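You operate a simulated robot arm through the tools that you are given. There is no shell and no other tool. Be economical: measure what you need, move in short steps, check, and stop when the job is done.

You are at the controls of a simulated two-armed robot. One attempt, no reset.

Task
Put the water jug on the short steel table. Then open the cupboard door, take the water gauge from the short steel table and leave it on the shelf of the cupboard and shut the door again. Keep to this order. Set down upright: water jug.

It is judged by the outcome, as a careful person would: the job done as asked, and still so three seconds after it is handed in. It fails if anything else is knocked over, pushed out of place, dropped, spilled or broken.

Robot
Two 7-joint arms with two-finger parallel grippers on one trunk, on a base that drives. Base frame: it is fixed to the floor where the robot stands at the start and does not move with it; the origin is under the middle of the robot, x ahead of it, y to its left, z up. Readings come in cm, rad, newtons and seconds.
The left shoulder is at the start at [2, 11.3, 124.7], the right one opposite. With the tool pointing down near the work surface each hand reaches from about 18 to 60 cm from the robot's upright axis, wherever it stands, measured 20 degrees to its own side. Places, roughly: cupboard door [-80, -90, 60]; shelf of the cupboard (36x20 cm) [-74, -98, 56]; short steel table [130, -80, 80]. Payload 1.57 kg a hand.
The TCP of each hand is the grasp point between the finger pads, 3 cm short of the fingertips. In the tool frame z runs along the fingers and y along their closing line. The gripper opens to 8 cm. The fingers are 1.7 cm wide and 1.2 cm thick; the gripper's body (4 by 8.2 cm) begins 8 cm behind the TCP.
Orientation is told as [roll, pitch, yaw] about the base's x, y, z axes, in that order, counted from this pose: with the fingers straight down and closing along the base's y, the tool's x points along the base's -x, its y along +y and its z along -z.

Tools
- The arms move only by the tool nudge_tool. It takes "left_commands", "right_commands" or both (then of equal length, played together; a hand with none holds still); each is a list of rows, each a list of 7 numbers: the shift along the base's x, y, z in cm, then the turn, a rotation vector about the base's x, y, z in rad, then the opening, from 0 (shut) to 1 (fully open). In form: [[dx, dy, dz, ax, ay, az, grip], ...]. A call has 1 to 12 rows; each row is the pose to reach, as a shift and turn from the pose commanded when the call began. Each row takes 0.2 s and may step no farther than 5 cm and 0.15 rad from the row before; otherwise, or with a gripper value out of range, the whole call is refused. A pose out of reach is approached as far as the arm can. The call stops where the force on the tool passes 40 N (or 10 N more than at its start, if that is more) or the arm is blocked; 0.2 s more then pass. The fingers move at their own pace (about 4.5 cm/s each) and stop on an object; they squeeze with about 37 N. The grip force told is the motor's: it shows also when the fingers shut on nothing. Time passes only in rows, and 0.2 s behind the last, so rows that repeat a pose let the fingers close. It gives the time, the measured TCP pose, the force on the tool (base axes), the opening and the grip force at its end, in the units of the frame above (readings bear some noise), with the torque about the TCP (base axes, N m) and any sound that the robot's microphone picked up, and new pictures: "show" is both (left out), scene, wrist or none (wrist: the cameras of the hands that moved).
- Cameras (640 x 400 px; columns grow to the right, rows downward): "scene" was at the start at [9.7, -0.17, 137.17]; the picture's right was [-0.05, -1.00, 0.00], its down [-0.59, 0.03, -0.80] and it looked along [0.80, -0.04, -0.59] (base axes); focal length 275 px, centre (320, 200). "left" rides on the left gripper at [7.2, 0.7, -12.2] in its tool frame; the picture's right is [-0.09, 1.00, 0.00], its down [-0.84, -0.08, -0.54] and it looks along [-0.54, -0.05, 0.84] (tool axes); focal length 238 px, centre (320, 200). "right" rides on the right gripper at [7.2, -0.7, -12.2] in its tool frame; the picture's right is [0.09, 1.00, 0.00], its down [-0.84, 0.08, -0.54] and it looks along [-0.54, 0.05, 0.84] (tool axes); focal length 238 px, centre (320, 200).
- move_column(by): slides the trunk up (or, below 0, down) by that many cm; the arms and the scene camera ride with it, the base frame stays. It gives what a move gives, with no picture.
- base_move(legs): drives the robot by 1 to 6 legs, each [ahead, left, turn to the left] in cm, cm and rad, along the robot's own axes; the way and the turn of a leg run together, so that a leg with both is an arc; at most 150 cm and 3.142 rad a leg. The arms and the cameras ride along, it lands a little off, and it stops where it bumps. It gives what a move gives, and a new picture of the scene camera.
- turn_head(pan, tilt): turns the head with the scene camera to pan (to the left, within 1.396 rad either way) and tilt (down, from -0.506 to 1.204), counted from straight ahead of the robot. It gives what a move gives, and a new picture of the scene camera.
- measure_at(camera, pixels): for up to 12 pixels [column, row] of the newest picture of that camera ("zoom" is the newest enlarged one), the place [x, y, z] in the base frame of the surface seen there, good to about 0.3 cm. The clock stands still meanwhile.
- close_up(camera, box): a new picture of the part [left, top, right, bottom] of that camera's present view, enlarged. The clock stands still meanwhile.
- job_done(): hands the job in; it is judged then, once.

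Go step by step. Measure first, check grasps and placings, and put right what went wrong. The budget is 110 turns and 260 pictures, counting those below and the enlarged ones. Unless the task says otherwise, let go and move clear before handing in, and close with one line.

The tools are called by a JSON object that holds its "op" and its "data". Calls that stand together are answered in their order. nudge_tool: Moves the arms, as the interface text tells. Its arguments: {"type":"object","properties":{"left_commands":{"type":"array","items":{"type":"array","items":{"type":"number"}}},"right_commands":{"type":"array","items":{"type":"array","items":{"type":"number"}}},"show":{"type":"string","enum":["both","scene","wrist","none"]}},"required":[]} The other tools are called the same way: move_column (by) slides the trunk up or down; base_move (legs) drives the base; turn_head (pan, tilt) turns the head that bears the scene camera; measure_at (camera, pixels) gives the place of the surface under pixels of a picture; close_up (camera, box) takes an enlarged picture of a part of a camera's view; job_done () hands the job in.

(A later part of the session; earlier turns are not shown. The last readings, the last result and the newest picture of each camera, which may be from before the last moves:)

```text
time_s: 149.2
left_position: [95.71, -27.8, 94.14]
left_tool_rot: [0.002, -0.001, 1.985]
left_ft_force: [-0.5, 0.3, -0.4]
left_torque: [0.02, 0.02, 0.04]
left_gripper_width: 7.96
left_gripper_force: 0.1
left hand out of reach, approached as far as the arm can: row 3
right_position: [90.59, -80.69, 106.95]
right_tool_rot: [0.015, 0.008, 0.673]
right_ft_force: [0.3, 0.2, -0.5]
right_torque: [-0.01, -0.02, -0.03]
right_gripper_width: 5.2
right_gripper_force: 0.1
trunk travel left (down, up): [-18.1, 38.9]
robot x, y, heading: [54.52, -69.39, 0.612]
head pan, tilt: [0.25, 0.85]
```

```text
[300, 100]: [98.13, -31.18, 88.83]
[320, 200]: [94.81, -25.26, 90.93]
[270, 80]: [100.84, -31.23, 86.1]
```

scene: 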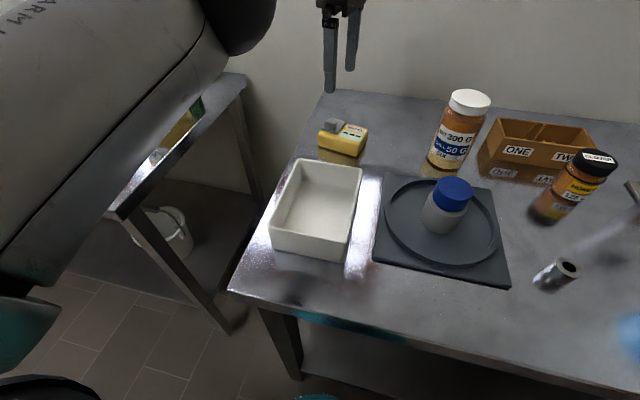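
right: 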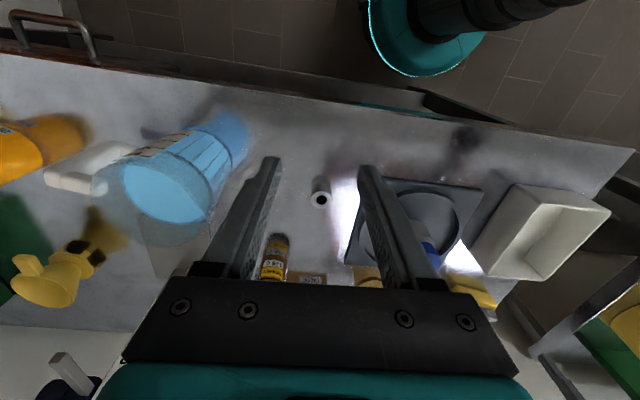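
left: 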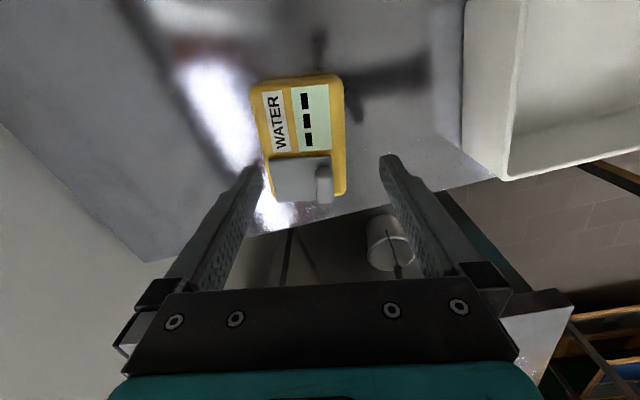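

About 1 cm short still; move the base forward 1.2 cm.

{"op": "base_move", "data": {"legs": [[1.3, 0, 0]]}}

{"op": "close_up", "data": {"camera": "left", "box": [160, 40, 480, 280]}}

```text
time_s: 149.9
left_position: [96.74, -26.97, 94.2]
left_tool_rot: [0.004, -0.001, 1.986]
left_ft_force: [0.4, 0.8, -0.5]
left_torque: [-0.01, -0.01, -0.01]
left_gripper_width: 8.03
left_gripper_force: 0.1
right_position: [91.64, -79.87, 106.89]
right_tool_rot: [0.013, 0.009, 0.672]
right_ft_force: [0.2, 0.5, 0.7]
right_torque: [-0.03, 0.01, 0.0]
right_gripper_width: 5.21
right_gripper_force: 0.0
trunk travel left (down, up): [-18.1, 38.9]
robot x, y, heading: [55.6, -68.62, 0.619]
head pan, tilt: [0.25, 0.85]
```

scene: 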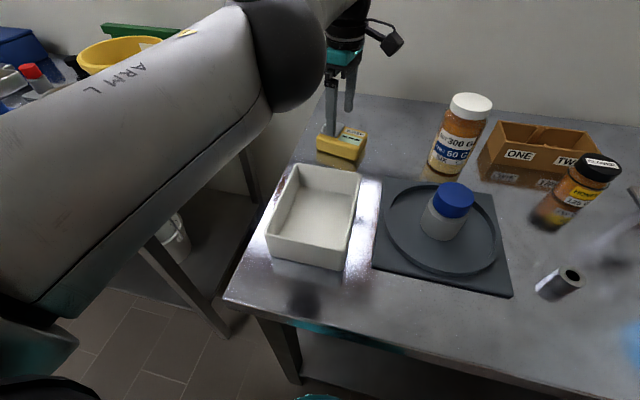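

```text
1.67 times, centred on (320, 160) of left
```

zoom: 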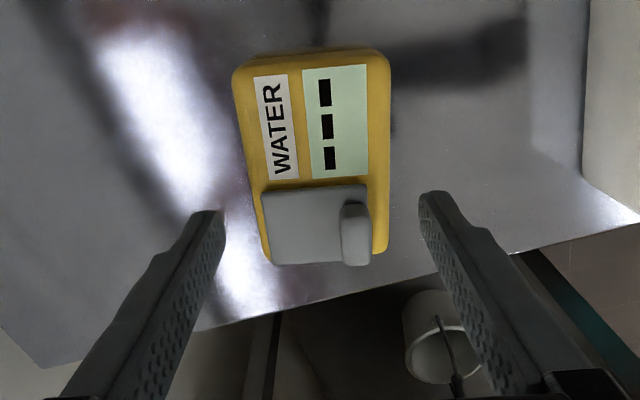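

The gauge is centred between the fingers. Descend so tips stop just above the table (TCP z≈88.7), then close.

{"op": "nudge_tool", "data": {"left_commands": [[0, -0.2, -2.5, 0, 0, 0, 1], [0, -0.3, -4.5, 0, 0, 0, 1], [0, -0.3, -5.4, 0, 0, 0, 1], [0, -0.3, -5.4, 0, 0, 0, 1]], "show": "wrist"}}

```text
time_s: 150.9
left_position: [96.99, -27.47, 88.87]
left_tool_rot: [0.004, -0.002, 1.986]
left_ft_force: [0.9, -0.2, 0.2]
left_torque: [-0.03, 0.02, 0.0]
left_gripper_width: 7.98
left_gripper_force: 0.0
right_position: [91.49, -79.9, 106.96]
right_tool_rot: [0.013, 0.01, 0.674]
right_ft_force: [-0.5, 0.4, 0.1]
right_torque: [0.05, -0.02, -0.01]
right_gripper_width: 5.2
right_gripper_force: 0.1
trunk travel left (down, up): [-18.1, 38.9]
robot x, y, heading: [55.8, -68.61, 0.617]
head pan, tilt: [0.25, 0.85]
```

left: 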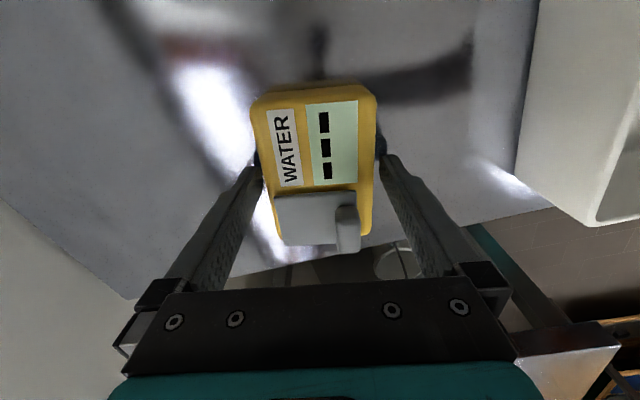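

Good straddle at mid-length. Close and lift 3 cm.

{"op": "nudge_tool", "data": {"left_commands": [[0, 0, 0, 0, 0, 0, 0.7], [0, 0, 0, 0, 0, 0, 0.4], [0, 0, 0, 0, 0, 0, 0.2], [0, 0, 0, 0, 0, 0, 0.2], [0, 0, 0, 0, 0, 0, 0.2], [0, 0, 1, 0, 0, 0, 0.2], [0, 0, 2, 0, 0, 0, 0.2], [0, 0, 3, 0, 0, 0, 0.2]]}}

```text
time_s: 152.7
left_position: [96.82, -27.19, 91.88]
left_tool_rot: [0.005, -0.001, 1.985]
left_ft_force: [-0.2, -0.7, -1.8]
left_torque: [-0.01, 0.02, 0.01]
left_gripper_width: 6.74
left_gripper_force: 36.6
right_position: [91.49, -79.95, 106.89]
right_tool_rot: [0.012, 0.01, 0.673]
right_ft_force: [0.3, 0.1, 0.0]
right_torque: [-0.02, 0.02, 0.0]
right_gripper_width: 5.21
right_gripper_force: 0.0
trunk travel left (down, up): [-18.1, 38.9]
robot x, y, heading: [55.72, -68.25, 0.617]
head pan, tilt: [0.25, 0.85]
```

scene: 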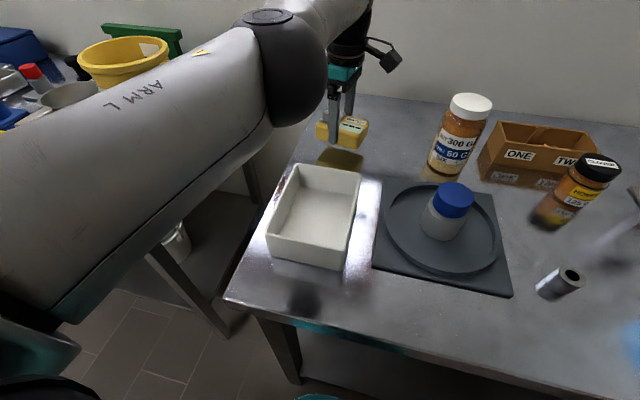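
left: 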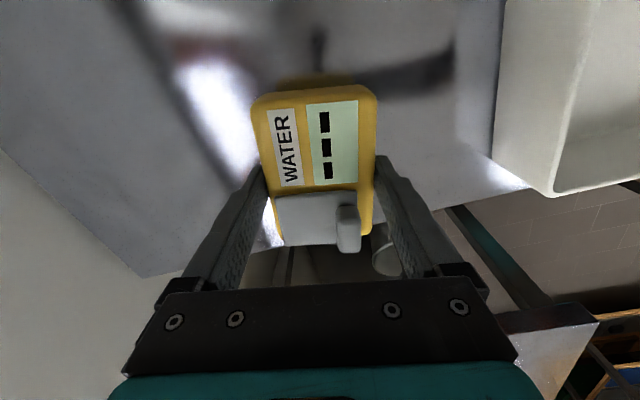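

The gauge is held (6.74 cm). To fit it flat into the low cupboard I'll later tilt the hand around it at the table's front edge. Now lift, pull back slightly and yaw the hand back to neutral.

{"op": "nudge_tool", "data": {"left_commands": [[0, 0, 4, 0, 0, 0, 0.2], [0, 0, 8, 0, 0, -0.13, 0.2], [-0.8, 0, 11, 0, 0, -0.27, 0.2], [-1.6, 0, 13, 0, 0, -0.41, 0.2], [-2.4, 0, 13, 0, 0, -0.55, 0.2], [-3.2, 0, 13, 0, 0, -0.69, 0.2], [-4, 0, 13, 0, 0, -0.83, 0.2], [-4.8, 0, 13, 0, 0, -0.97, 0.2], [-5.6, 0, 13, 0, 0, -1.1, 0.2], [-6.4, -0.2, 13, 0, 0, -1.24, 0.2], [-7.2, -0.2, 13, 0, 0, -1.37, 0.2]], "show": "wrist"}}

{"op": "move_column", "data": {"by": 8}}

{"op": "base_move", "data": {"legs": [[-24, 0, 0], [0, -45, 0]]}}

```text
time_s: 155.1
left_position: [89.36, -27.6, 104.96]
left_tool_rot: [0.004, -0.002, 0.613]
left_ft_force: [0.2, 0.1, -2.2]
left_torque: [0.02, 0.01, 0.02]
left_gripper_width: 6.78
left_gripper_force: 36.5
left hand out of reach, approached as far as the arm can: row 2
right_position: [91.57, -79.89, 107.03]
right_tool_rot: [0.014, 0.009, 0.673]
right_ft_force: [0.7, -0.1, 0.4]
right_torque: [0.0, 0.0, 0.0]
right_gripper_width: 5.2
right_gripper_force: 0.0
trunk travel left (down, up): [-18.1, 38.9]
robot x, y, heading: [55.62, -68.41, 0.616]
head pan, tilt: [0.25, 0.85]
```

left: 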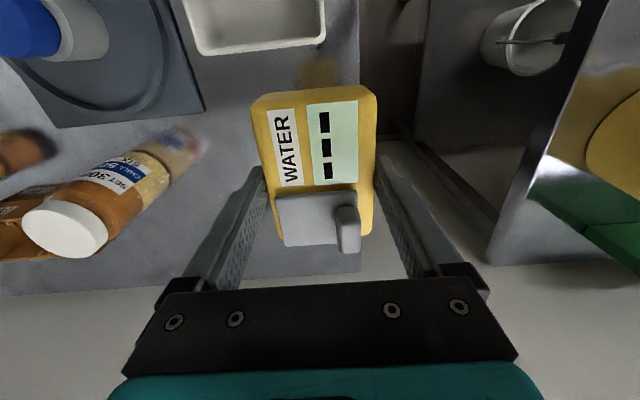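

```text
time_s: 156.3
left_position: [89.48, -27.46, 112.91]
left_tool_rot: [0.004, -0.003, 0.617]
left_ft_force: [0.5, -0.7, -2.3]
left_torque: [0.0, 0.03, 0.0]
left_gripper_width: 6.74
left_gripper_force: 36.8
right_position: [91.62, -79.96, 114.97]
right_tool_rot: [0.015, 0.009, 0.674]
right_ft_force: [-0.6, 0.0, 0.4]
right_torque: [0.02, -0.02, -0.03]
right_gripper_width: 5.21
right_gripper_force: 0.1
trunk travel left (down, up): [-26.1, 30.9]
robot x, y, heading: [55.54, -68.34, 0.611]
head pan, tilt: [0.25, 0.85]
```

```text
time_s: 160.4
left_position: [96.28, -77.67, 112.89]
left_tool_rot: [0.003, -0.002, 0.617]
left_ft_force: [0.3, 0.6, -2.4]
left_torque: [0.03, 0.01, -0.01]
left_gripper_width: 6.75
left_gripper_force: 36.5
right_position: [98.3, -130.15, 114.93]
right_tool_rot: [0.014, 0.008, 0.673]
right_ft_force: [-0.4, 0.0, -0.1]
right_torque: [-0.04, 0.02, -0.02]
right_gripper_width: 5.19
right_gripper_force: 0.1
trunk travel left (down, up): [-26.1, 30.9]
robot x, y, heading: [62.72, -118.43, 0.619]
head pan, tilt: [0.25, 0.85]
```

scene: 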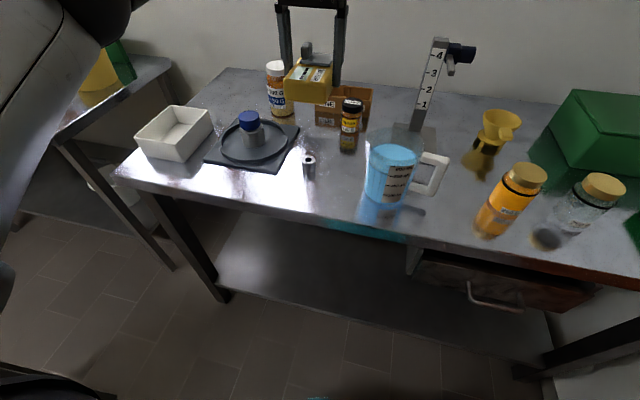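

The gauge hovers over the free strip near the front edge ([96,-78]), clear of the cylinder and jug. Lower it with the arm to just touching, shifting 2.5 cm toward me.

{"op": "nudge_tool", "data": {"left_commands": [[-0.3, -0.6, -4.5, 0, 0, 0, 0.2], [-0.6, -1.2, -9, 0, 0, 0, 0.2], [-0.9, -1.8, -13.5, 0, 0, 0, 0.2], [-1.2, -2.3, -18, 0, 0, 0, 0.2], [-1.2, -2.3, -21.5, 0, 0, 0, 0.2], [-1.2, -2.3, -23, 0, 0, 0, 0.2], [-1.2, -2.3, -23.6, 0, 0, 0, 0.2], [-1.2, -2.3, -23.9, 0, 0, 0, 0.2], [-1.2, -2.3, -23.9, 0, 0, 0, 0.2]]}}

```text
time_s: 162.4
left_position: [95.05, -79.83, 88.94]
left_tool_rot: [0.003, -0.002, 0.616]
left_ft_force: [0.1, 0.3, -1.9]
left_torque: [0.0, -0.01, -0.01]
left_gripper_width: 6.76
left_gripper_force: 37.2
right_position: [98.23, -130.23, 114.98]
right_tool_rot: [0.014, 0.009, 0.673]
right_ft_force: [0.0, -0.4, 0.4]
right_torque: [0.02, -0.01, 0.01]
right_gripper_width: 5.19
right_gripper_force: 0.0
trunk travel left (down, up): [-26.1, 30.9]
robot x, y, heading: [62.54, -118.65, 0.617]
head pan, tilt: [0.25, 0.85]
```

scene: 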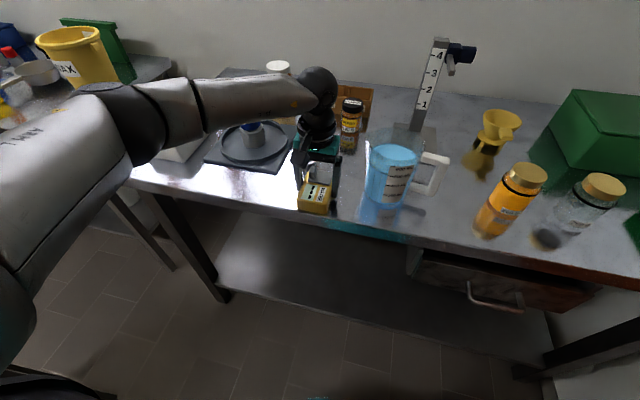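
left: 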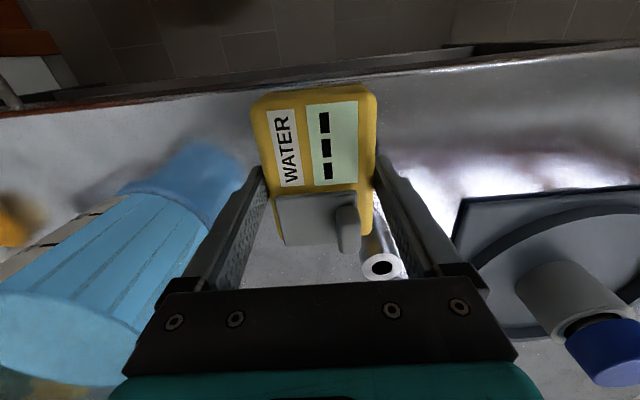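

Gauge is essentially on the table. Set it down 0.2 cm more, open, then tilt the hand ~0.98 rad about the gauge.

{"op": "nudge_tool", "data": {"left_commands": [[0, 0, -0.25, 0, 0, 0, 0.2], [0, 0, -0.25, 0, 0, 0, 0.9], [0, 0, -0.1, 0, 0, 0, 1], [0, 0, 0, 0.081, -0.114, 0, 1], [-0.1, -0.1, 0, 0.162, -0.228, 0, 1], [-0.2, -0.1, 0, 0.243, -0.342, 0, 1], [-0.3, -0.2, 0, 0.324, -0.456, 0, 1], [-0.4, -0.3, -0.1, 0.405, -0.571, 0, 1], [-0.6, -0.4, -0.3, 0.486, -0.685, 0, 1], [-0.8, -0.6, -0.6, 0.567, -0.799, 0, 1]]}}

```text
time_s: 164.6
left_position: [95.32, -82.01, 88.71]
left_tool_rot: [-0.032, -0.796, 0.619]
left_ft_force: [-0.3, 0.7, 0.3]
left_torque: [0.04, -0.04, -0.03]
left_gripper_width: 7.99
left_gripper_force: 0.0
left hand out of reach, approached as far as the arm can: row 9, 10
right_position: [98.23, -130.13, 114.94]
right_tool_rot: [0.014, 0.007, 0.673]
right_ft_force: [-0.3, 0.1, 0.2]
right_torque: [-0.03, -0.01, -0.02]
right_gripper_width: 5.19
right_gripper_force: 0.1
trunk travel left (down, up): [-26.1, 30.9]
robot x, y, heading: [62.36, -118.94, 0.614]
head pan, tilt: [0.25, 0.85]
```

scene: 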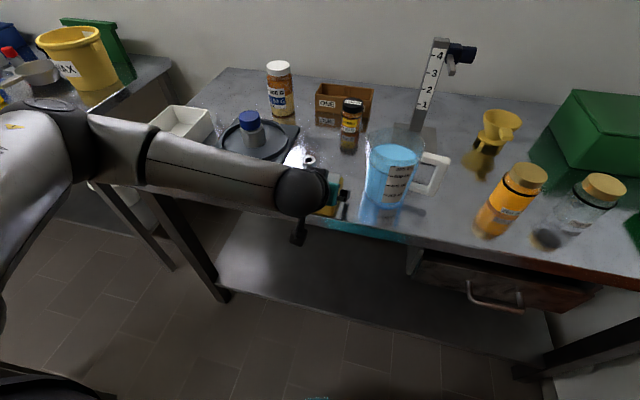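
left: 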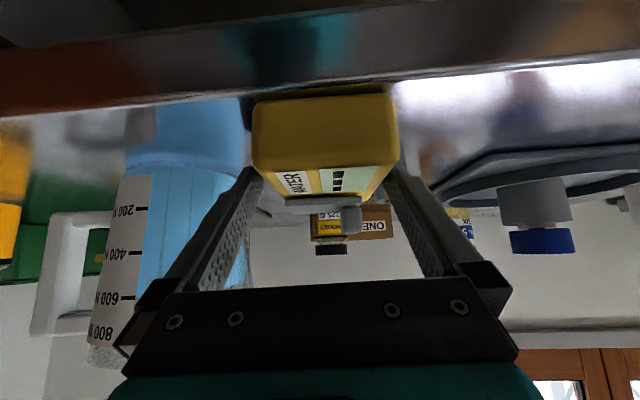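

The hand is tilted ~46° and straddles the gauge, which suffices for the cupboard opening. Lower 0.7 cm, close and lift 3 cm.

{"op": "nudge_tool", "data": {"left_commands": [[0.2, 0.2, -0.4, 0, 0, 0, 1], [0.4, 0.3, -0.7, 0, 0, 0, 1], [0.4, 0.3, -0.7, 0, 0, 0, 0.6], [0.4, 0.3, -0.7, 0, 0, 0, 0.2], [0.4, 0.3, -0.7, 0, 0, 0, 0.2], [0.4, 0.3, -0.7, 0, 0, 0, 0.2], [0.4, 0.3, -0.3, 0, 0, 0, 0.2], [0.4, 0.3, 0.8, 0, 0, 0, 0.2], [0.4, 0.3, 2.3, 0, 0, 0, 0.2]]}}

{"op": "close_up", "data": {"camera": "scene", "box": [240, 130, 420, 260]}}

```text
time_s: 166.6
left_position: [95.89, -81.87, 90.88]
left_tool_rot: [-0.027, -0.796, 0.619]
left_ft_force: [0.0, -0.8, -2.1]
left_torque: [-0.01, 0.02, 0.0]
left_gripper_width: 6.82
left_gripper_force: 36.8
right_position: [98.38, -130.17, 114.93]
right_tool_rot: [0.014, 0.009, 0.673]
right_ft_force: [-0.3, -0.9, 0.5]
right_torque: [-0.02, -0.03, 0.03]
right_gripper_width: 5.19
right_gripper_force: 0.0
trunk travel left (down, up): [-26.1, 30.9]
robot x, y, heading: [62.31, -118.63, 0.618]
head pan, tilt: [0.25, 0.85]
```

scene: 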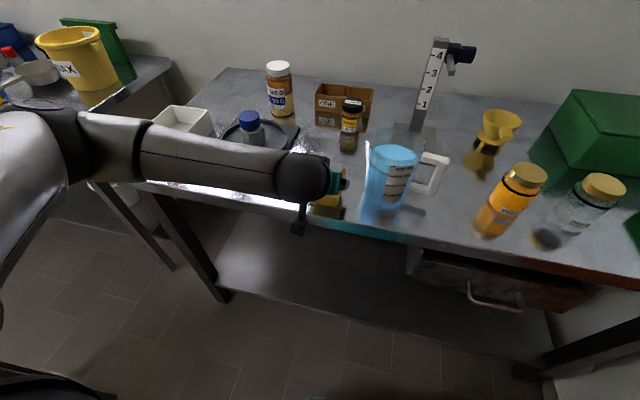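
left: 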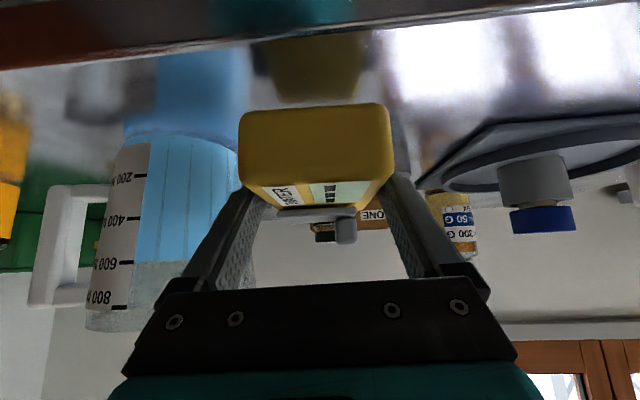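

```text
3.08 times, centred on (330, 195) of scene
```

zoom: 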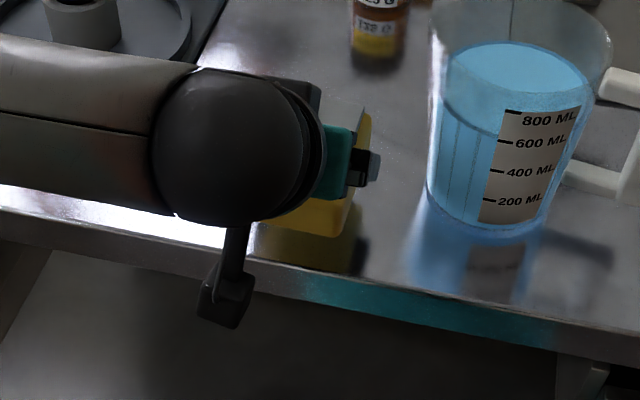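

The gauge is held level and lifted. Raise the trunk and drive back out: slide left along the table, turn, and reverse through the gap.

{"op": "move_column", "data": {"by": 20}}

{"op": "base_move", "data": {"legs": [[0, 44, 0], [0, 0, -1.573], [-20, 20.5, 0], [-12, 2.5, 0], [-12, 3, 0], [-32, 0.5, 0]]}}

```text
time_s: 168.7
left_position: [95.92, -81.86, 110.8]
left_tool_rot: [-0.028, -0.794, 0.617]
left_ft_force: [-0.3, -1.3, -1.4]
left_torque: [-0.01, -0.02, 0.02]
left_gripper_width: 6.76
left_gripper_force: 36.8
right_position: [98.15, -130.12, 134.9]
right_tool_rot: [0.012, 0.008, 0.675]
right_ft_force: [0.9, -0.1, 0.0]
right_torque: [0.02, -0.01, 0.01]
right_gripper_width: 5.18
right_gripper_force: 0.0
trunk travel left (down, up): [-46.1, 10.9]
robot x, y, heading: [62.37, -118.71, 0.621]
head pan, tilt: [0.25, 0.85]
```

```text
time_s: 180.4
left_position: [55.05, -40.04, 110.86]
left_tool_rot: [-0.03, -0.797, -1.036]
left_ft_force: [0.5, 0.0, -1.7]
left_torque: [0.0, 0.01, 0.02]
left_gripper_width: 6.78
left_gripper_force: 37.2
right_position: [6.78, -38.28, 134.97]
right_tool_rot: [0.014, 0.008, -0.98]
right_ft_force: [0.5, -0.4, -0.7]
right_torque: [0.0, 0.0, -0.01]
right_gripper_width: 5.22
right_gripper_force: 0.0
trunk travel left (down, up): [-46.1, 10.9]
robot x, y, heading: [21.27, -3.51, -1.043]
head pan, tilt: [0.25, 0.85]
```

scene: 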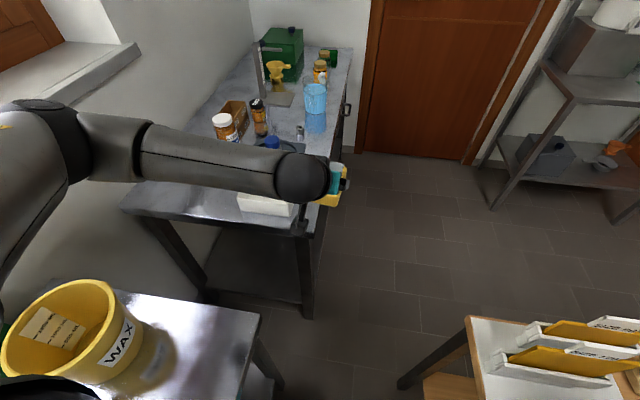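

Through the gap, heading a bit off. Correct it and continue back and right to stand in front of the cupboard (~80 cm out).

{"op": "base_move", "data": {"legs": [[-6, -4, 0.088], [-26, -3, 0], [-33, -68, 0], [-5, -61, 0]]}}

{"op": "turn_head", "data": {"pan": 0.05, "tilt": 0.75}}

```text
time_s: 189.6
left_position: [-92.0, -58.64, 110.9]
left_tool_rot: [-0.029, -0.795, -0.933]
left_ft_force: [-0.8, 0.0, -1.5]
left_torque: [0.05, 0.02, -0.05]
left_gripper_width: 6.76
left_gripper_force: 36.9
right_position: [-140.19, -61.8, 134.98]
right_tool_rot: [0.013, 0.008, -0.878]
right_ft_force: [-0.5, 0.2, 0.3]
right_torque: [0.03, 0.03, -0.04]
right_gripper_width: 5.17
right_gripper_force: 0.1
trunk travel left (down, up): [-46.1, 10.9]
robot x, y, heading: [-129.45, -25.82, -0.935]
head pan, tilt: [0.25, 0.85]
```

scene: 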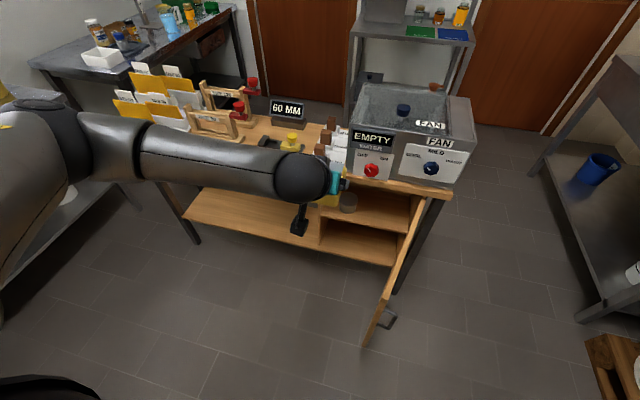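

```text
time_s: 190.4
left_position: [-91.97, -58.47, 110.93]
left_tool_rot: [-0.028, -0.796, -0.932]
left_ft_force: [-0.3, 0.3, -2.5]
left_torque: [0.01, -0.03, 0.02]
left_gripper_width: 6.72
left_gripper_force: 36.8
right_position: [-140.06, -61.78, 135.02]
right_tool_rot: [0.013, 0.009, -0.876]
right_ft_force: [-0.2, 0.0, 0.1]
right_torque: [0.01, 0.01, 0.01]
right_gripper_width: 5.17
right_gripper_force: 0.1
trunk travel left (down, up): [-46.1, 10.9]
robot x, y, heading: [-129.4, -25.83, -0.938]
head pan, tilt: [0.051, 0.75]
```

scene: 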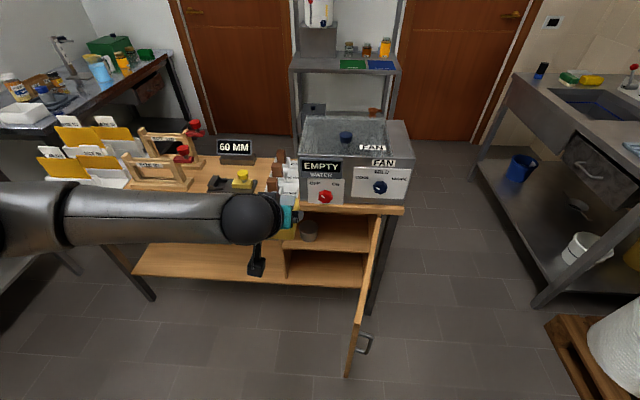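

The open cupboard shows: shelf at (345,240), with a grey can standing at its left (308,230). Zoom and measure.

{"op": "close_up", "data": {"camera": "scene", "box": [260, 190, 420, 300]}}

{"op": "measure_at", "data": {"camera": "scene", "pixels": [[335, 248], [360, 250], [345, 238], [365, 240], [310, 240], [310, 222], [285, 248], [330, 225], [370, 225], [347, 376], [375, 255], [350, 270]]}}

```text
3.64 times, centred on (340, 245) of scene
```

zoom: 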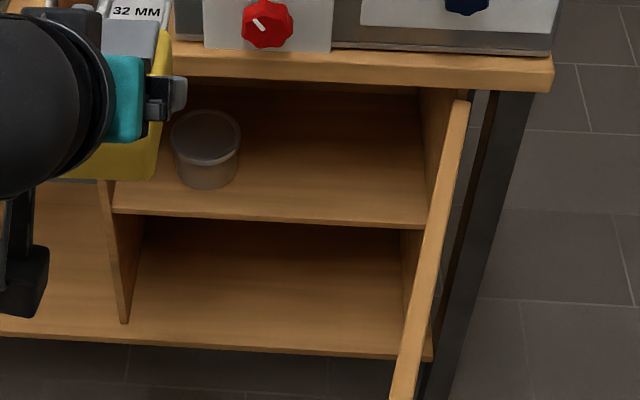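

```text
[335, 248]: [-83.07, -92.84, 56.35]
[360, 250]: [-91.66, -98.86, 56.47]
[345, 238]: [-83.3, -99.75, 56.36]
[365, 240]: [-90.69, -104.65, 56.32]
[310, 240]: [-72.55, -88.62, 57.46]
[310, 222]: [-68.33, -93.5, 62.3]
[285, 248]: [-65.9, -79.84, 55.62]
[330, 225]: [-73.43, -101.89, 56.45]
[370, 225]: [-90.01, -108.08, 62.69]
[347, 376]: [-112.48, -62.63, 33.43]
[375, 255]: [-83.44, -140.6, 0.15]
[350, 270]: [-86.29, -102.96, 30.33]
```

Shelf surface z 56.4; the can occupies u≈9.5–17 of 36, so I'll set the gauge on the right half (u≈24.5). First extend the left arm 17 cm ahead and 8 cm right, keeping the tilt.

{"op": "nudge_tool", "data": {"left_commands": [[0.5, -3.1, -0.6, 0, 0, 0, 0.2], [1.1, -6.2, -1.2, 0, 0, 0, 0.2], [1.6, -9.3, -1.8, 0, 0, 0, 0.2], [2.2, -12.4, -2.4, 0, 0, 0, 0.2], [2.8, -15.5, -3, 0, 0, 0, 0.2], [3.3, -18.5, -3.5, 0, 0, 0, 0.2]]}}

```text
time_s: 191.8
left_position: [-88.94, -77.46, 107.53]
left_tool_rot: [-0.026, -0.797, -0.938]
left_ft_force: [-0.4, -0.3, -1.9]
left_torque: [-0.01, -0.02, 0.0]
left_gripper_width: 6.75
left_gripper_force: 37.0
right_position: [-140.23, -61.88, 134.98]
right_tool_rot: [0.014, 0.009, -0.878]
right_ft_force: [0.2, 0.0, 0.6]
right_torque: [0.04, -0.02, 0.0]
right_gripper_width: 5.21
right_gripper_force: 0.1
trunk travel left (down, up): [-46.1, 10.9]
robot x, y, heading: [-129.3, -26.0, -0.939]
head pan, tilt: [0.051, 0.75]
```

scene: 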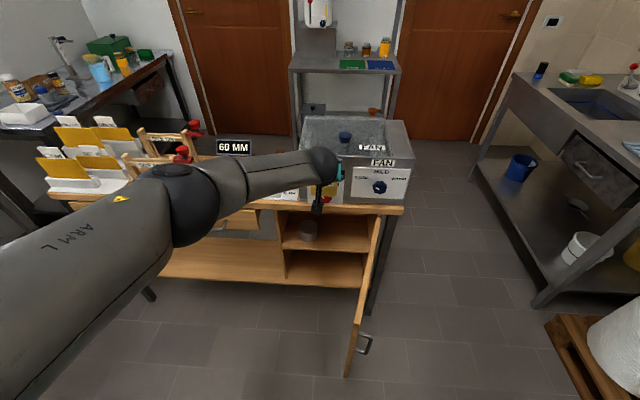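
left: 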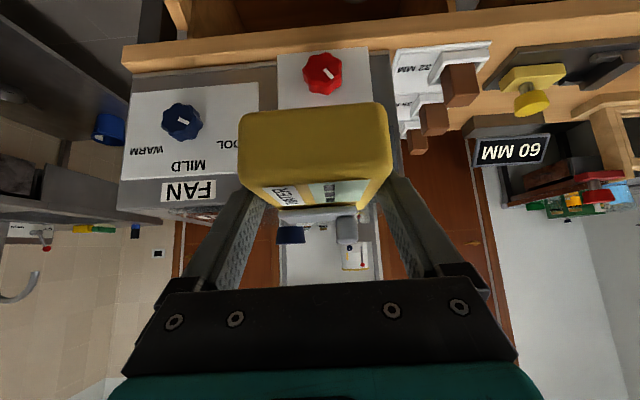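

The arm holds the pose. Align: back 3, right 3.4, tiny turn; then lower the trunk 46 cm.

{"op": "base_move", "data": {"legs": [[-3, -3.4, -0.016]]}}

{"op": "move_column", "data": {"by": -40}}

{"op": "move_column", "data": {"by": -6}}

{"op": "turn_head", "data": {"pan": 0.05, "tilt": 0.45}}

{"op": "close_up", "data": {"camera": "left", "box": [0, 0, 640, 400]}}

```text
time_s: 192.7
left_position: [-94.25, -77.57, 107.58]
left_tool_rot: [-0.026, -0.798, -0.95]
left_ft_force: [-0.5, -0.8, -1.3]
left_torque: [0.01, 0.0, 0.05]
left_gripper_width: 6.77
left_gripper_force: 37.0
right_position: [-145.44, -61.16, 135.05]
right_tool_rot: [0.015, 0.007, -0.89]
right_ft_force: [-0.2, 0.7, 0.0]
right_torque: [0.01, -0.03, 0.0]
right_gripper_width: 5.22
right_gripper_force: 0.1
trunk travel left (down, up): [-46.1, 10.9]
robot x, y, heading: [-134.12, -25.23, -0.952]
head pan, tilt: [0.051, 0.75]
```

scene: 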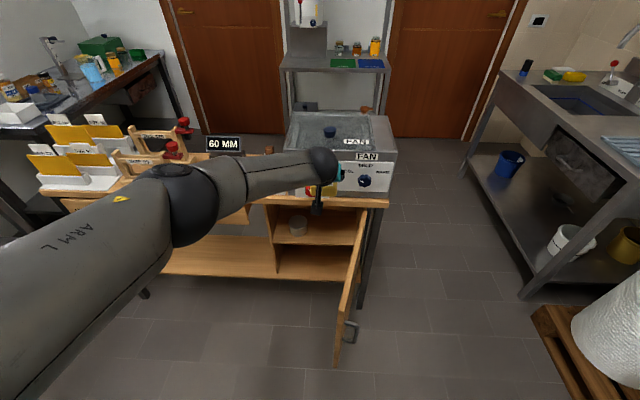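

```text
time_s: 196.5
left_position: [-94.17, -77.45, 67.61]
left_tool_rot: [-0.027, -0.796, -0.951]
left_ft_force: [-0.3, 0.4, -2.1]
left_torque: [0.0, 0.01, 0.03]
left_gripper_width: 6.74
left_gripper_force: 36.9
right_position: [-145.3, -61.24, 94.99]
right_tool_rot: [0.013, 0.009, -0.893]
right_ft_force: [0.0, 0.0, 0.2]
right_torque: [-0.02, -0.02, -0.03]
right_gripper_width: 5.2
right_gripper_force: 0.0
trunk travel left (down, up): [-6.1, 50.9]
robot x, y, heading: [-134.16, -25.13, -0.951]
head pan, tilt: [0.051, 0.75]
```

```text
time_s: 197.5
left_position: [-94.12, -77.64, 61.49]
left_tool_rot: [-0.028, -0.796, -0.949]
left_ft_force: [-0.1, 0.3, -2.0]
left_torque: [-0.01, -0.02, 0.04]
left_gripper_width: 6.73
left_gripper_force: 36.5
right_position: [-145.41, -61.23, 88.95]
right_tool_rot: [0.012, 0.009, -0.892]
right_ft_force: [0.1, -0.8, 1.1]
right_torque: [-0.05, 0.03, 0.02]
right_gripper_width: 5.19
right_gripper_force: 0.0
trunk travel left (down, up): [-0.1, 56.9]
robot x, y, heading: [-133.72, -25.46, -0.952]
head pan, tilt: [0.051, 0.75]
```

```text
time_s: 198.3
left_position: [-94.22, -77.56, 61.56]
left_tool_rot: [-0.027, -0.795, -0.948]
left_ft_force: [0.4, 0.2, -2.2]
left_torque: [0.03, 0.01, 0.02]
left_gripper_width: 6.77
left_gripper_force: 37.8
right_position: [-145.19, -61.15, 88.88]
right_tool_rot: [0.01, 0.01, -0.89]
right_ft_force: [0.6, 0.6, 0.3]
right_torque: [0.01, -0.02, 0.02]
right_gripper_width: 5.18
right_gripper_force: 0.1
trunk travel left (down, up): [-0.1, 56.9]
robot x, y, heading: [-134.21, -25.94, -0.949]
head pan, tilt: [0.051, 0.45]
```

scene: 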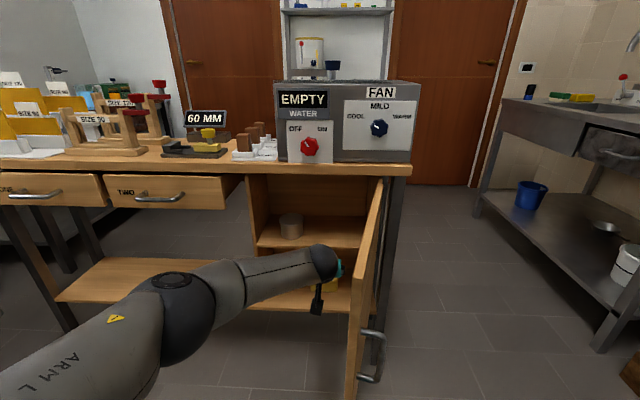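

```text
1.00 times, centred on (320, 200) of left (not enlarged: the box is as wide or as high as the picture)
```

zoom: 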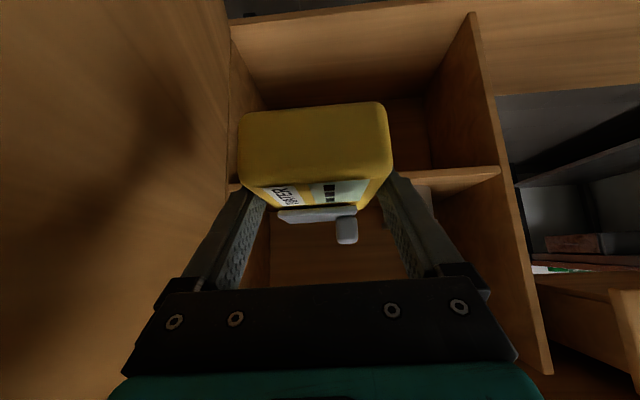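

TCP is at u 24.5, 16.5 cm out, gauge bottom ~2.3 cm above the shelf level. Drive forward 19 cm (keeping the base off the door), then check.

{"op": "base_move", "data": {"legs": [[19, 0, 0]]}}

{"op": "close_up", "data": {"camera": "left", "box": [0, 0, 640, 400]}}

{"op": "close_up", "data": {"camera": "scene", "box": [220, 140, 440, 340]}}

```text
time_s: 199.9
left_position: [-82.98, -92.87, 61.54]
left_tool_rot: [-0.029, -0.796, -0.948]
left_ft_force: [0.0, 0.1, -1.7]
left_torque: [-0.01, 0.01, 0.03]
left_gripper_width: 6.75
left_gripper_force: 37.1
right_position: [-134.24, -76.58, 88.88]
right_tool_rot: [0.012, 0.009, -0.89]
right_ft_force: [1.6, -0.4, 0.6]
right_torque: [0.01, 0.03, -0.01]
right_gripper_width: 5.19
right_gripper_force: 0.0
trunk travel left (down, up): [-0.1, 56.9]
robot x, y, heading: [-123.0, -40.42, -0.954]
head pan, tilt: [0.051, 0.45]
```

scene: 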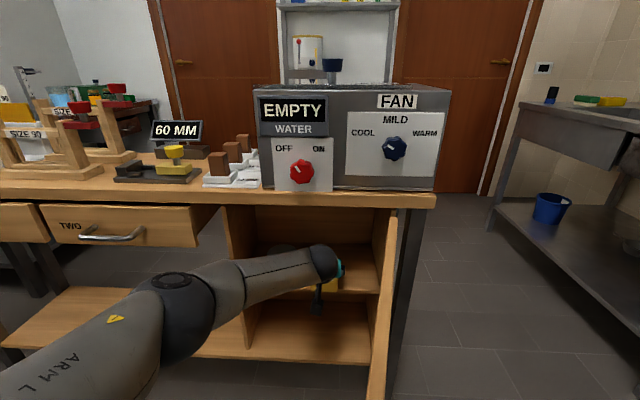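

```text
1.00 times, centred on (320, 200) of left (not enlarged: the box is as wide or as high as the picture)
```

zoom: 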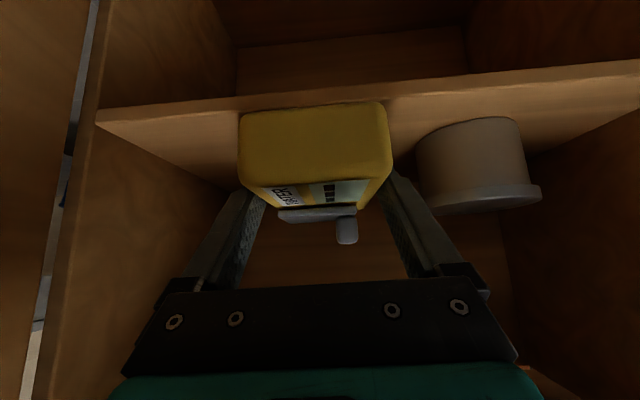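

```text
2.00 times, centred on (330, 240) of scene
```

zoom: 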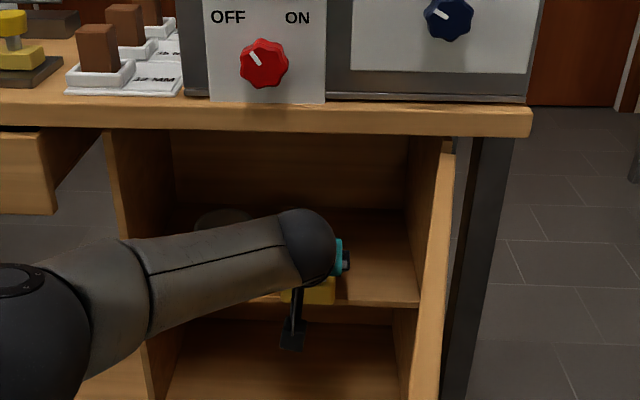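

Inside, clear of the can and the sides. Advance 6 cm with the arm and lower to near contact.

{"op": "nudge_tool", "data": {"left_commands": [[1.2, -1.6, 0, 0, 0, 0, 0.2], [2.3, -3.3, 0, 0, 0, 0, 0.2], [3.5, -4.9, 0, 0, 0, 0, 0.2], [3.5, -4.9, -0.8, 0, 0, 0, 0.2], [3.5, -4.9, -1.5, 0, 0, 0, 0.2], [3.5, -4.9, -2.0, 0, 0, 0, 0.2], [3.5, -4.9, -2.0, 0, 0, 0, 0.2]]}}

```text
time_s: 201.5
left_position: [-80.72, -94.55, 61.73]
left_tool_rot: [-0.028, -0.796, -0.946]
left_ft_force: [0.1, -0.4, -1.2]
left_torque: [0.02, 0.03, 0.01]
left_gripper_width: 6.75
left_gripper_force: 36.8
left hand out of reach, approached as far as the arm can: row 2, 3, 4, 5, 6, 7
right_position: [-134.16, -76.58, 88.91]
right_tool_rot: [0.01, 0.008, -0.89]
right_ft_force: [0.3, 0.6, 0.5]
right_torque: [0.03, 0.0, 0.03]
right_gripper_width: 5.19
right_gripper_force: 0.0
trunk travel left (down, up): [-0.1, 56.9]
robot x, y, heading: [-123.27, -40.86, -0.946]
head pan, tilt: [0.051, 0.45]
```

scene: 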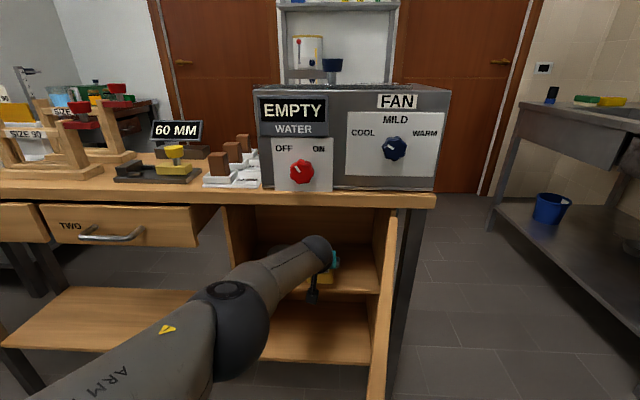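
left: 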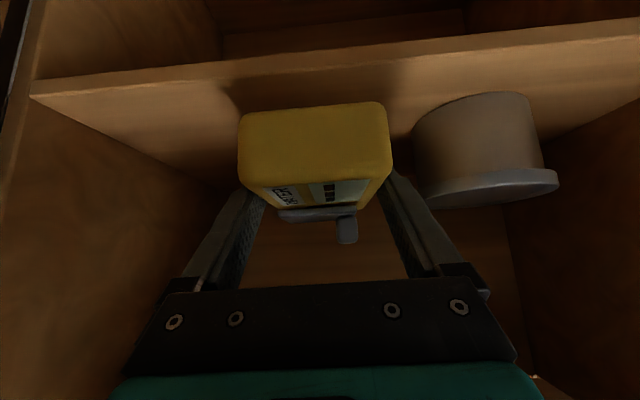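

The arm reached its limit 2.4 cm above the shelf. Move the base 4 cm forward and 1.2 cm right, so the arm can lower.

{"op": "base_move", "data": {"legs": [[4, -1.2, 0]]}}

{"op": "nudge_tool", "data": {"left_commands": [[-0.5, 0.7, -0.6, 0, 0, 0, 0.2], [-0.8, 1.1, -1.2, 0, 0, 0, 0.2], [-0.8, 1.1, -1.7, 0, 0, 0, 0.2], [-0.8, 1.1, -2.1, 0, 0, 0, 0.2], [-0.8, 1.1, -2.1, 0, 0, 0, 0.2]]}}

```text
time_s: 202.3
left_position: [-79.28, -98.23, 61.8]
left_tool_rot: [-0.028, -0.796, -0.948]
left_ft_force: [0.8, -0.2, -1.7]
left_torque: [0.03, 0.02, 0.0]
left_gripper_width: 6.75
left_gripper_force: 37.3
right_position: [-133.03, -80.48, 89.02]
right_tool_rot: [0.011, 0.009, -0.892]
right_ft_force: [0.4, 0.4, 0.4]
right_torque: [0.02, 0.03, 0.0]
right_gripper_width: 5.21
right_gripper_force: 0.0
trunk travel left (down, up): [-0.1, 56.9]
robot x, y, heading: [-121.62, -44.63, -0.952]
head pan, tilt: [0.051, 0.45]
```

scene: 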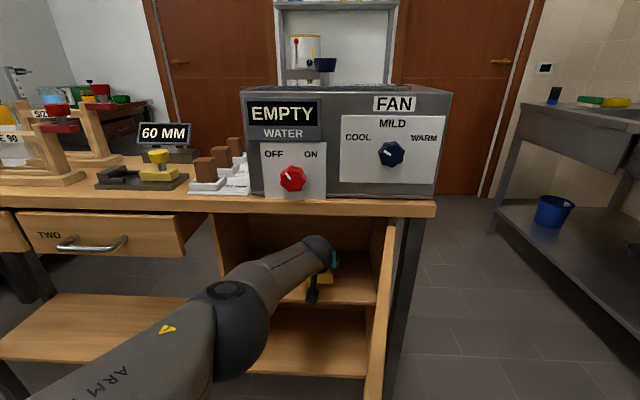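

```text
time_s: 203.5
left_position: [-80.08, -97.21, 59.61]
left_tool_rot: [-0.028, -0.795, -0.948]
left_ft_force: [0.8, -0.4, -1.6]
left_torque: [-0.02, 0.02, -0.01]
left_gripper_width: 6.73
left_gripper_force: 37.0
right_position: [-133.01, -80.5, 88.99]
right_tool_rot: [0.015, 0.009, -0.892]
right_ft_force: [-0.2, 0.7, -0.8]
right_torque: [0.02, 0.01, 0.01]
right_gripper_width: 5.22
right_gripper_force: 0.0
trunk travel left (down, up): [-0.1, 56.9]
robot x, y, heading: [-121.75, -44.43, -0.952]
head pan, tilt: [0.051, 0.45]
```

scene: 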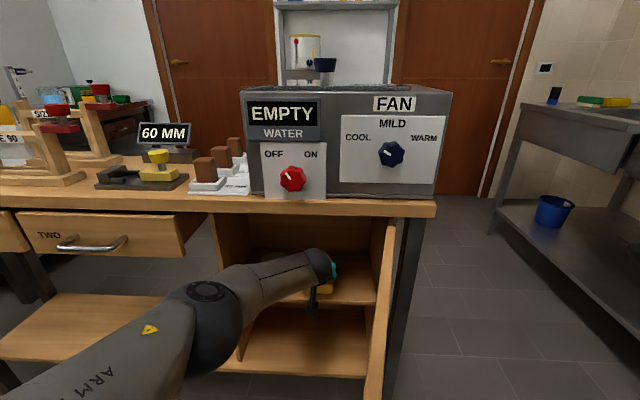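
left: 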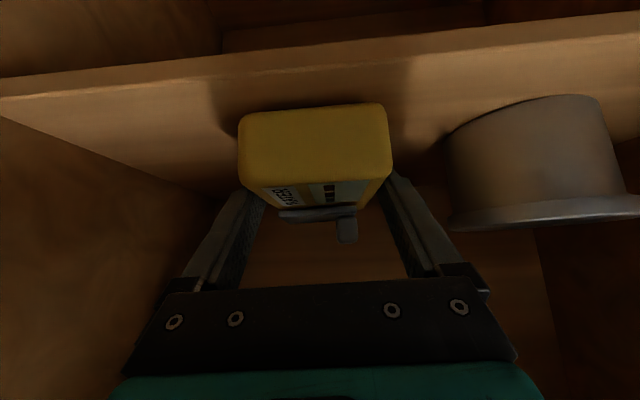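

Shadow gap is nearly closed. Lower the last ~0.5 cm gently, then open if in contact.

{"op": "nudge_tool", "data": {"left_commands": [[0, 0, -0.15, 0, 0, 0, 0.2], [0, 0, -0.3, 0, 0, 0, 0.2], [0, 0, -0.45, 0, 0, 0, 0.2], [0, 0, -0.45, 0, 0, 0, 0.2]], "show": "wrist"}}

```text
time_s: 204.5
left_position: [-80.1, -97.3, 59.22]
left_tool_rot: [-0.028, -0.795, -0.948]
left_ft_force: [-0.2, 0.5, -1.8]
left_torque: [-0.01, -0.02, -0.02]
left_gripper_width: 6.76
left_gripper_force: 36.5
right_position: [-133.04, -80.48, 89.0]
right_tool_rot: [0.012, 0.009, -0.891]
right_ft_force: [0.6, 0.1, 0.0]
right_torque: [0.01, 0.01, 0.0]
right_gripper_width: 5.17
right_gripper_force: 0.2
trunk travel left (down, up): [-0.1, 56.9]
robot x, y, heading: [-121.67, -44.79, -0.951]
head pan, tilt: [0.051, 0.45]
```

left: 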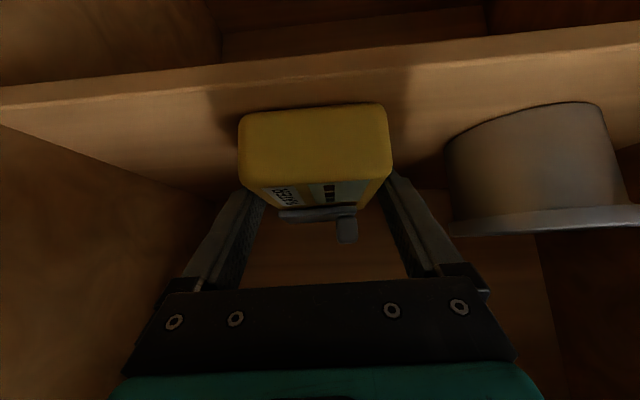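

{"op": "nudge_tool", "data": {"left_commands": [[0, 0, -0.15, 0, 0, 0, 0.2], [0, 0, -0.3, 0, 0, 0, 0.2], [0, 0, -0.3, 0, 0, 0, 0.2]], "show": "none"}}

```text
time_s: 205.3
left_position: [-80.13, -97.37, 59.19]
left_tool_rot: [-0.026, -0.798, -0.949]
left_ft_force: [2.0, 2.9, 12.5]
left_torque: [0.92, -0.03, 0.01]
left_gripper_width: 6.75
left_gripper_force: 37.0
right_position: [-133.04, -80.45, 88.93]
right_tool_rot: [0.013, 0.006, -0.892]
right_ft_force: [0.2, -0.2, 0.1]
right_torque: [0.0, 0.0, 0.02]
right_gripper_width: 5.19
right_gripper_force: 0.1
trunk travel left (down, up): [-0.1, 56.9]
robot x, y, heading: [-121.67, -44.57, -0.952]
head pan, tilt: [0.051, 0.45]
```

Contact (12.5 N up). Ease up 0.2 cm, open fully, and check.

{"op": "nudge_tool", "data": {"left_commands": [[0, 0, 0.2, 0, 0, 0, 0.2], [0, 0, 0.2, 0, 0, 0, 0.9], [0, 0, 0.2, 0, 0, 0, 1], [0, 0, 0.2, 0, 0, 0, 1], [0, 0, 0.2, 0, 0, 0, 1]], "show": "wrist"}}

```text
time_s: 206.5
left_position: [-80.14, -97.23, 59.14]
left_tool_rot: [-0.028, -0.798, -0.948]
left_ft_force: [-0.2, 0.1, 0.2]
left_torque: [0.01, 0.01, 0.01]
left_gripper_width: 7.98
left_gripper_force: 0.1
right_position: [-132.95, -80.43, 88.99]
right_tool_rot: [0.012, 0.008, -0.893]
right_ft_force: [1.0, 0.3, -1.0]
right_torque: [-0.02, 0.02, -0.01]
right_gripper_width: 5.22
right_gripper_force: 0.1
trunk travel left (down, up): [-0.1, 56.9]
robot x, y, heading: [-122.13, -44.44, -0.95]
head pan, tilt: [0.051, 0.45]
```

left: 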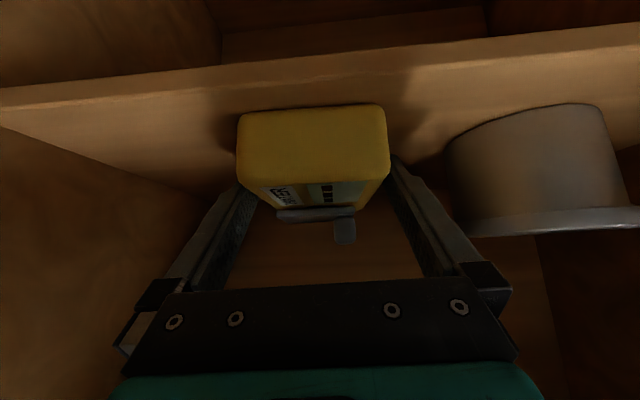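

Released. Centre the fingers by 0.35 cm, then back the base straight out 22 cm and look.

{"op": "nudge_tool", "data": {"left_commands": [[-0.28, -0.2, 0.2, 0, 0, 0, 1], [-0.28, -0.2, 0.3, 0, 0, 0, 1]], "show": "none"}}

{"op": "base_move", "data": {"legs": [[-22, 0, 0]]}}

{"op": "close_up", "data": {"camera": "left", "box": [0, 0, 640, 400]}}

```text
time_s: 207.1
left_position: [-80.43, -97.51, 59.44]
left_tool_rot: [-0.029, -0.796, -0.948]
left_ft_force: [-0.5, 0.0, -0.9]
left_torque: [-0.02, -0.02, 0.01]
left_gripper_width: 8.03
left_gripper_force: 0.1
right_position: [-133.09, -80.45, 88.96]
right_tool_rot: [0.011, 0.007, -0.894]
right_ft_force: [-0.2, -0.3, 1.2]
right_torque: [0.02, 0.01, 0.04]
right_gripper_width: 5.21
right_gripper_force: 0.0
trunk travel left (down, up): [-0.1, 56.9]
robot x, y, heading: [-121.55, -44.3, -0.951]
head pan, tilt: [0.051, 0.45]
```

```text
time_s: 208.8
left_position: [-93.19, -79.21, 59.62]
left_tool_rot: [-0.027, -0.797, -0.946]
left_ft_force: [-0.8, -0.7, 0.4]
left_torque: [0.01, 0.02, 0.0]
left_gripper_width: 8.01
left_gripper_force: 0.1
right_position: [-145.75, -62.5, 88.92]
right_tool_rot: [0.014, 0.009, -0.889]
right_ft_force: [0.8, 0.3, 0.2]
right_torque: [-0.03, 0.02, 0.01]
right_gripper_width: 5.21
right_gripper_force: 0.1
trunk travel left (down, up): [-0.1, 56.9]
robot x, y, heading: [-134.94, -26.91, -0.945]
head pan, tilt: [0.051, 0.45]
```

scene: 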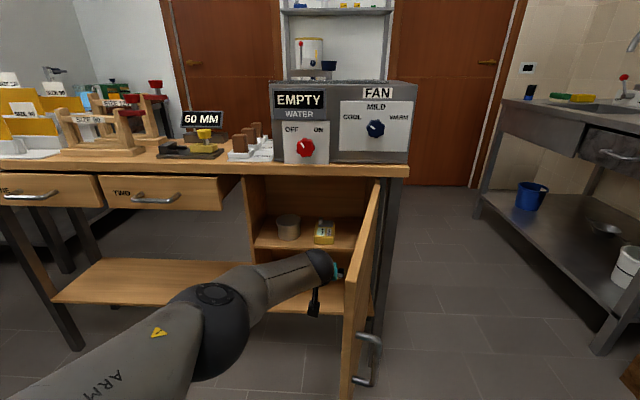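

```text
1.00 times, centred on (320, 200) of left (not enlarged: the box is as wide or as high as the picture)
```

zoom: 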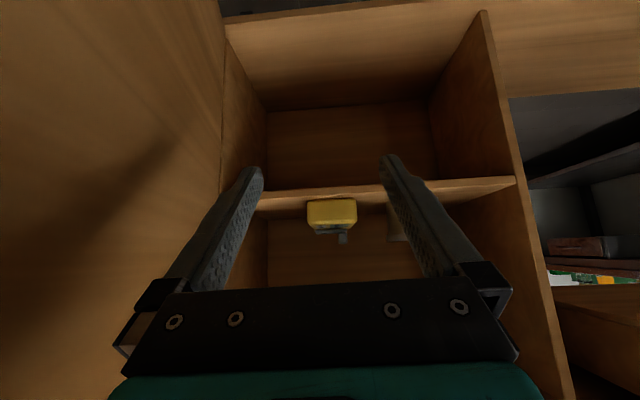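

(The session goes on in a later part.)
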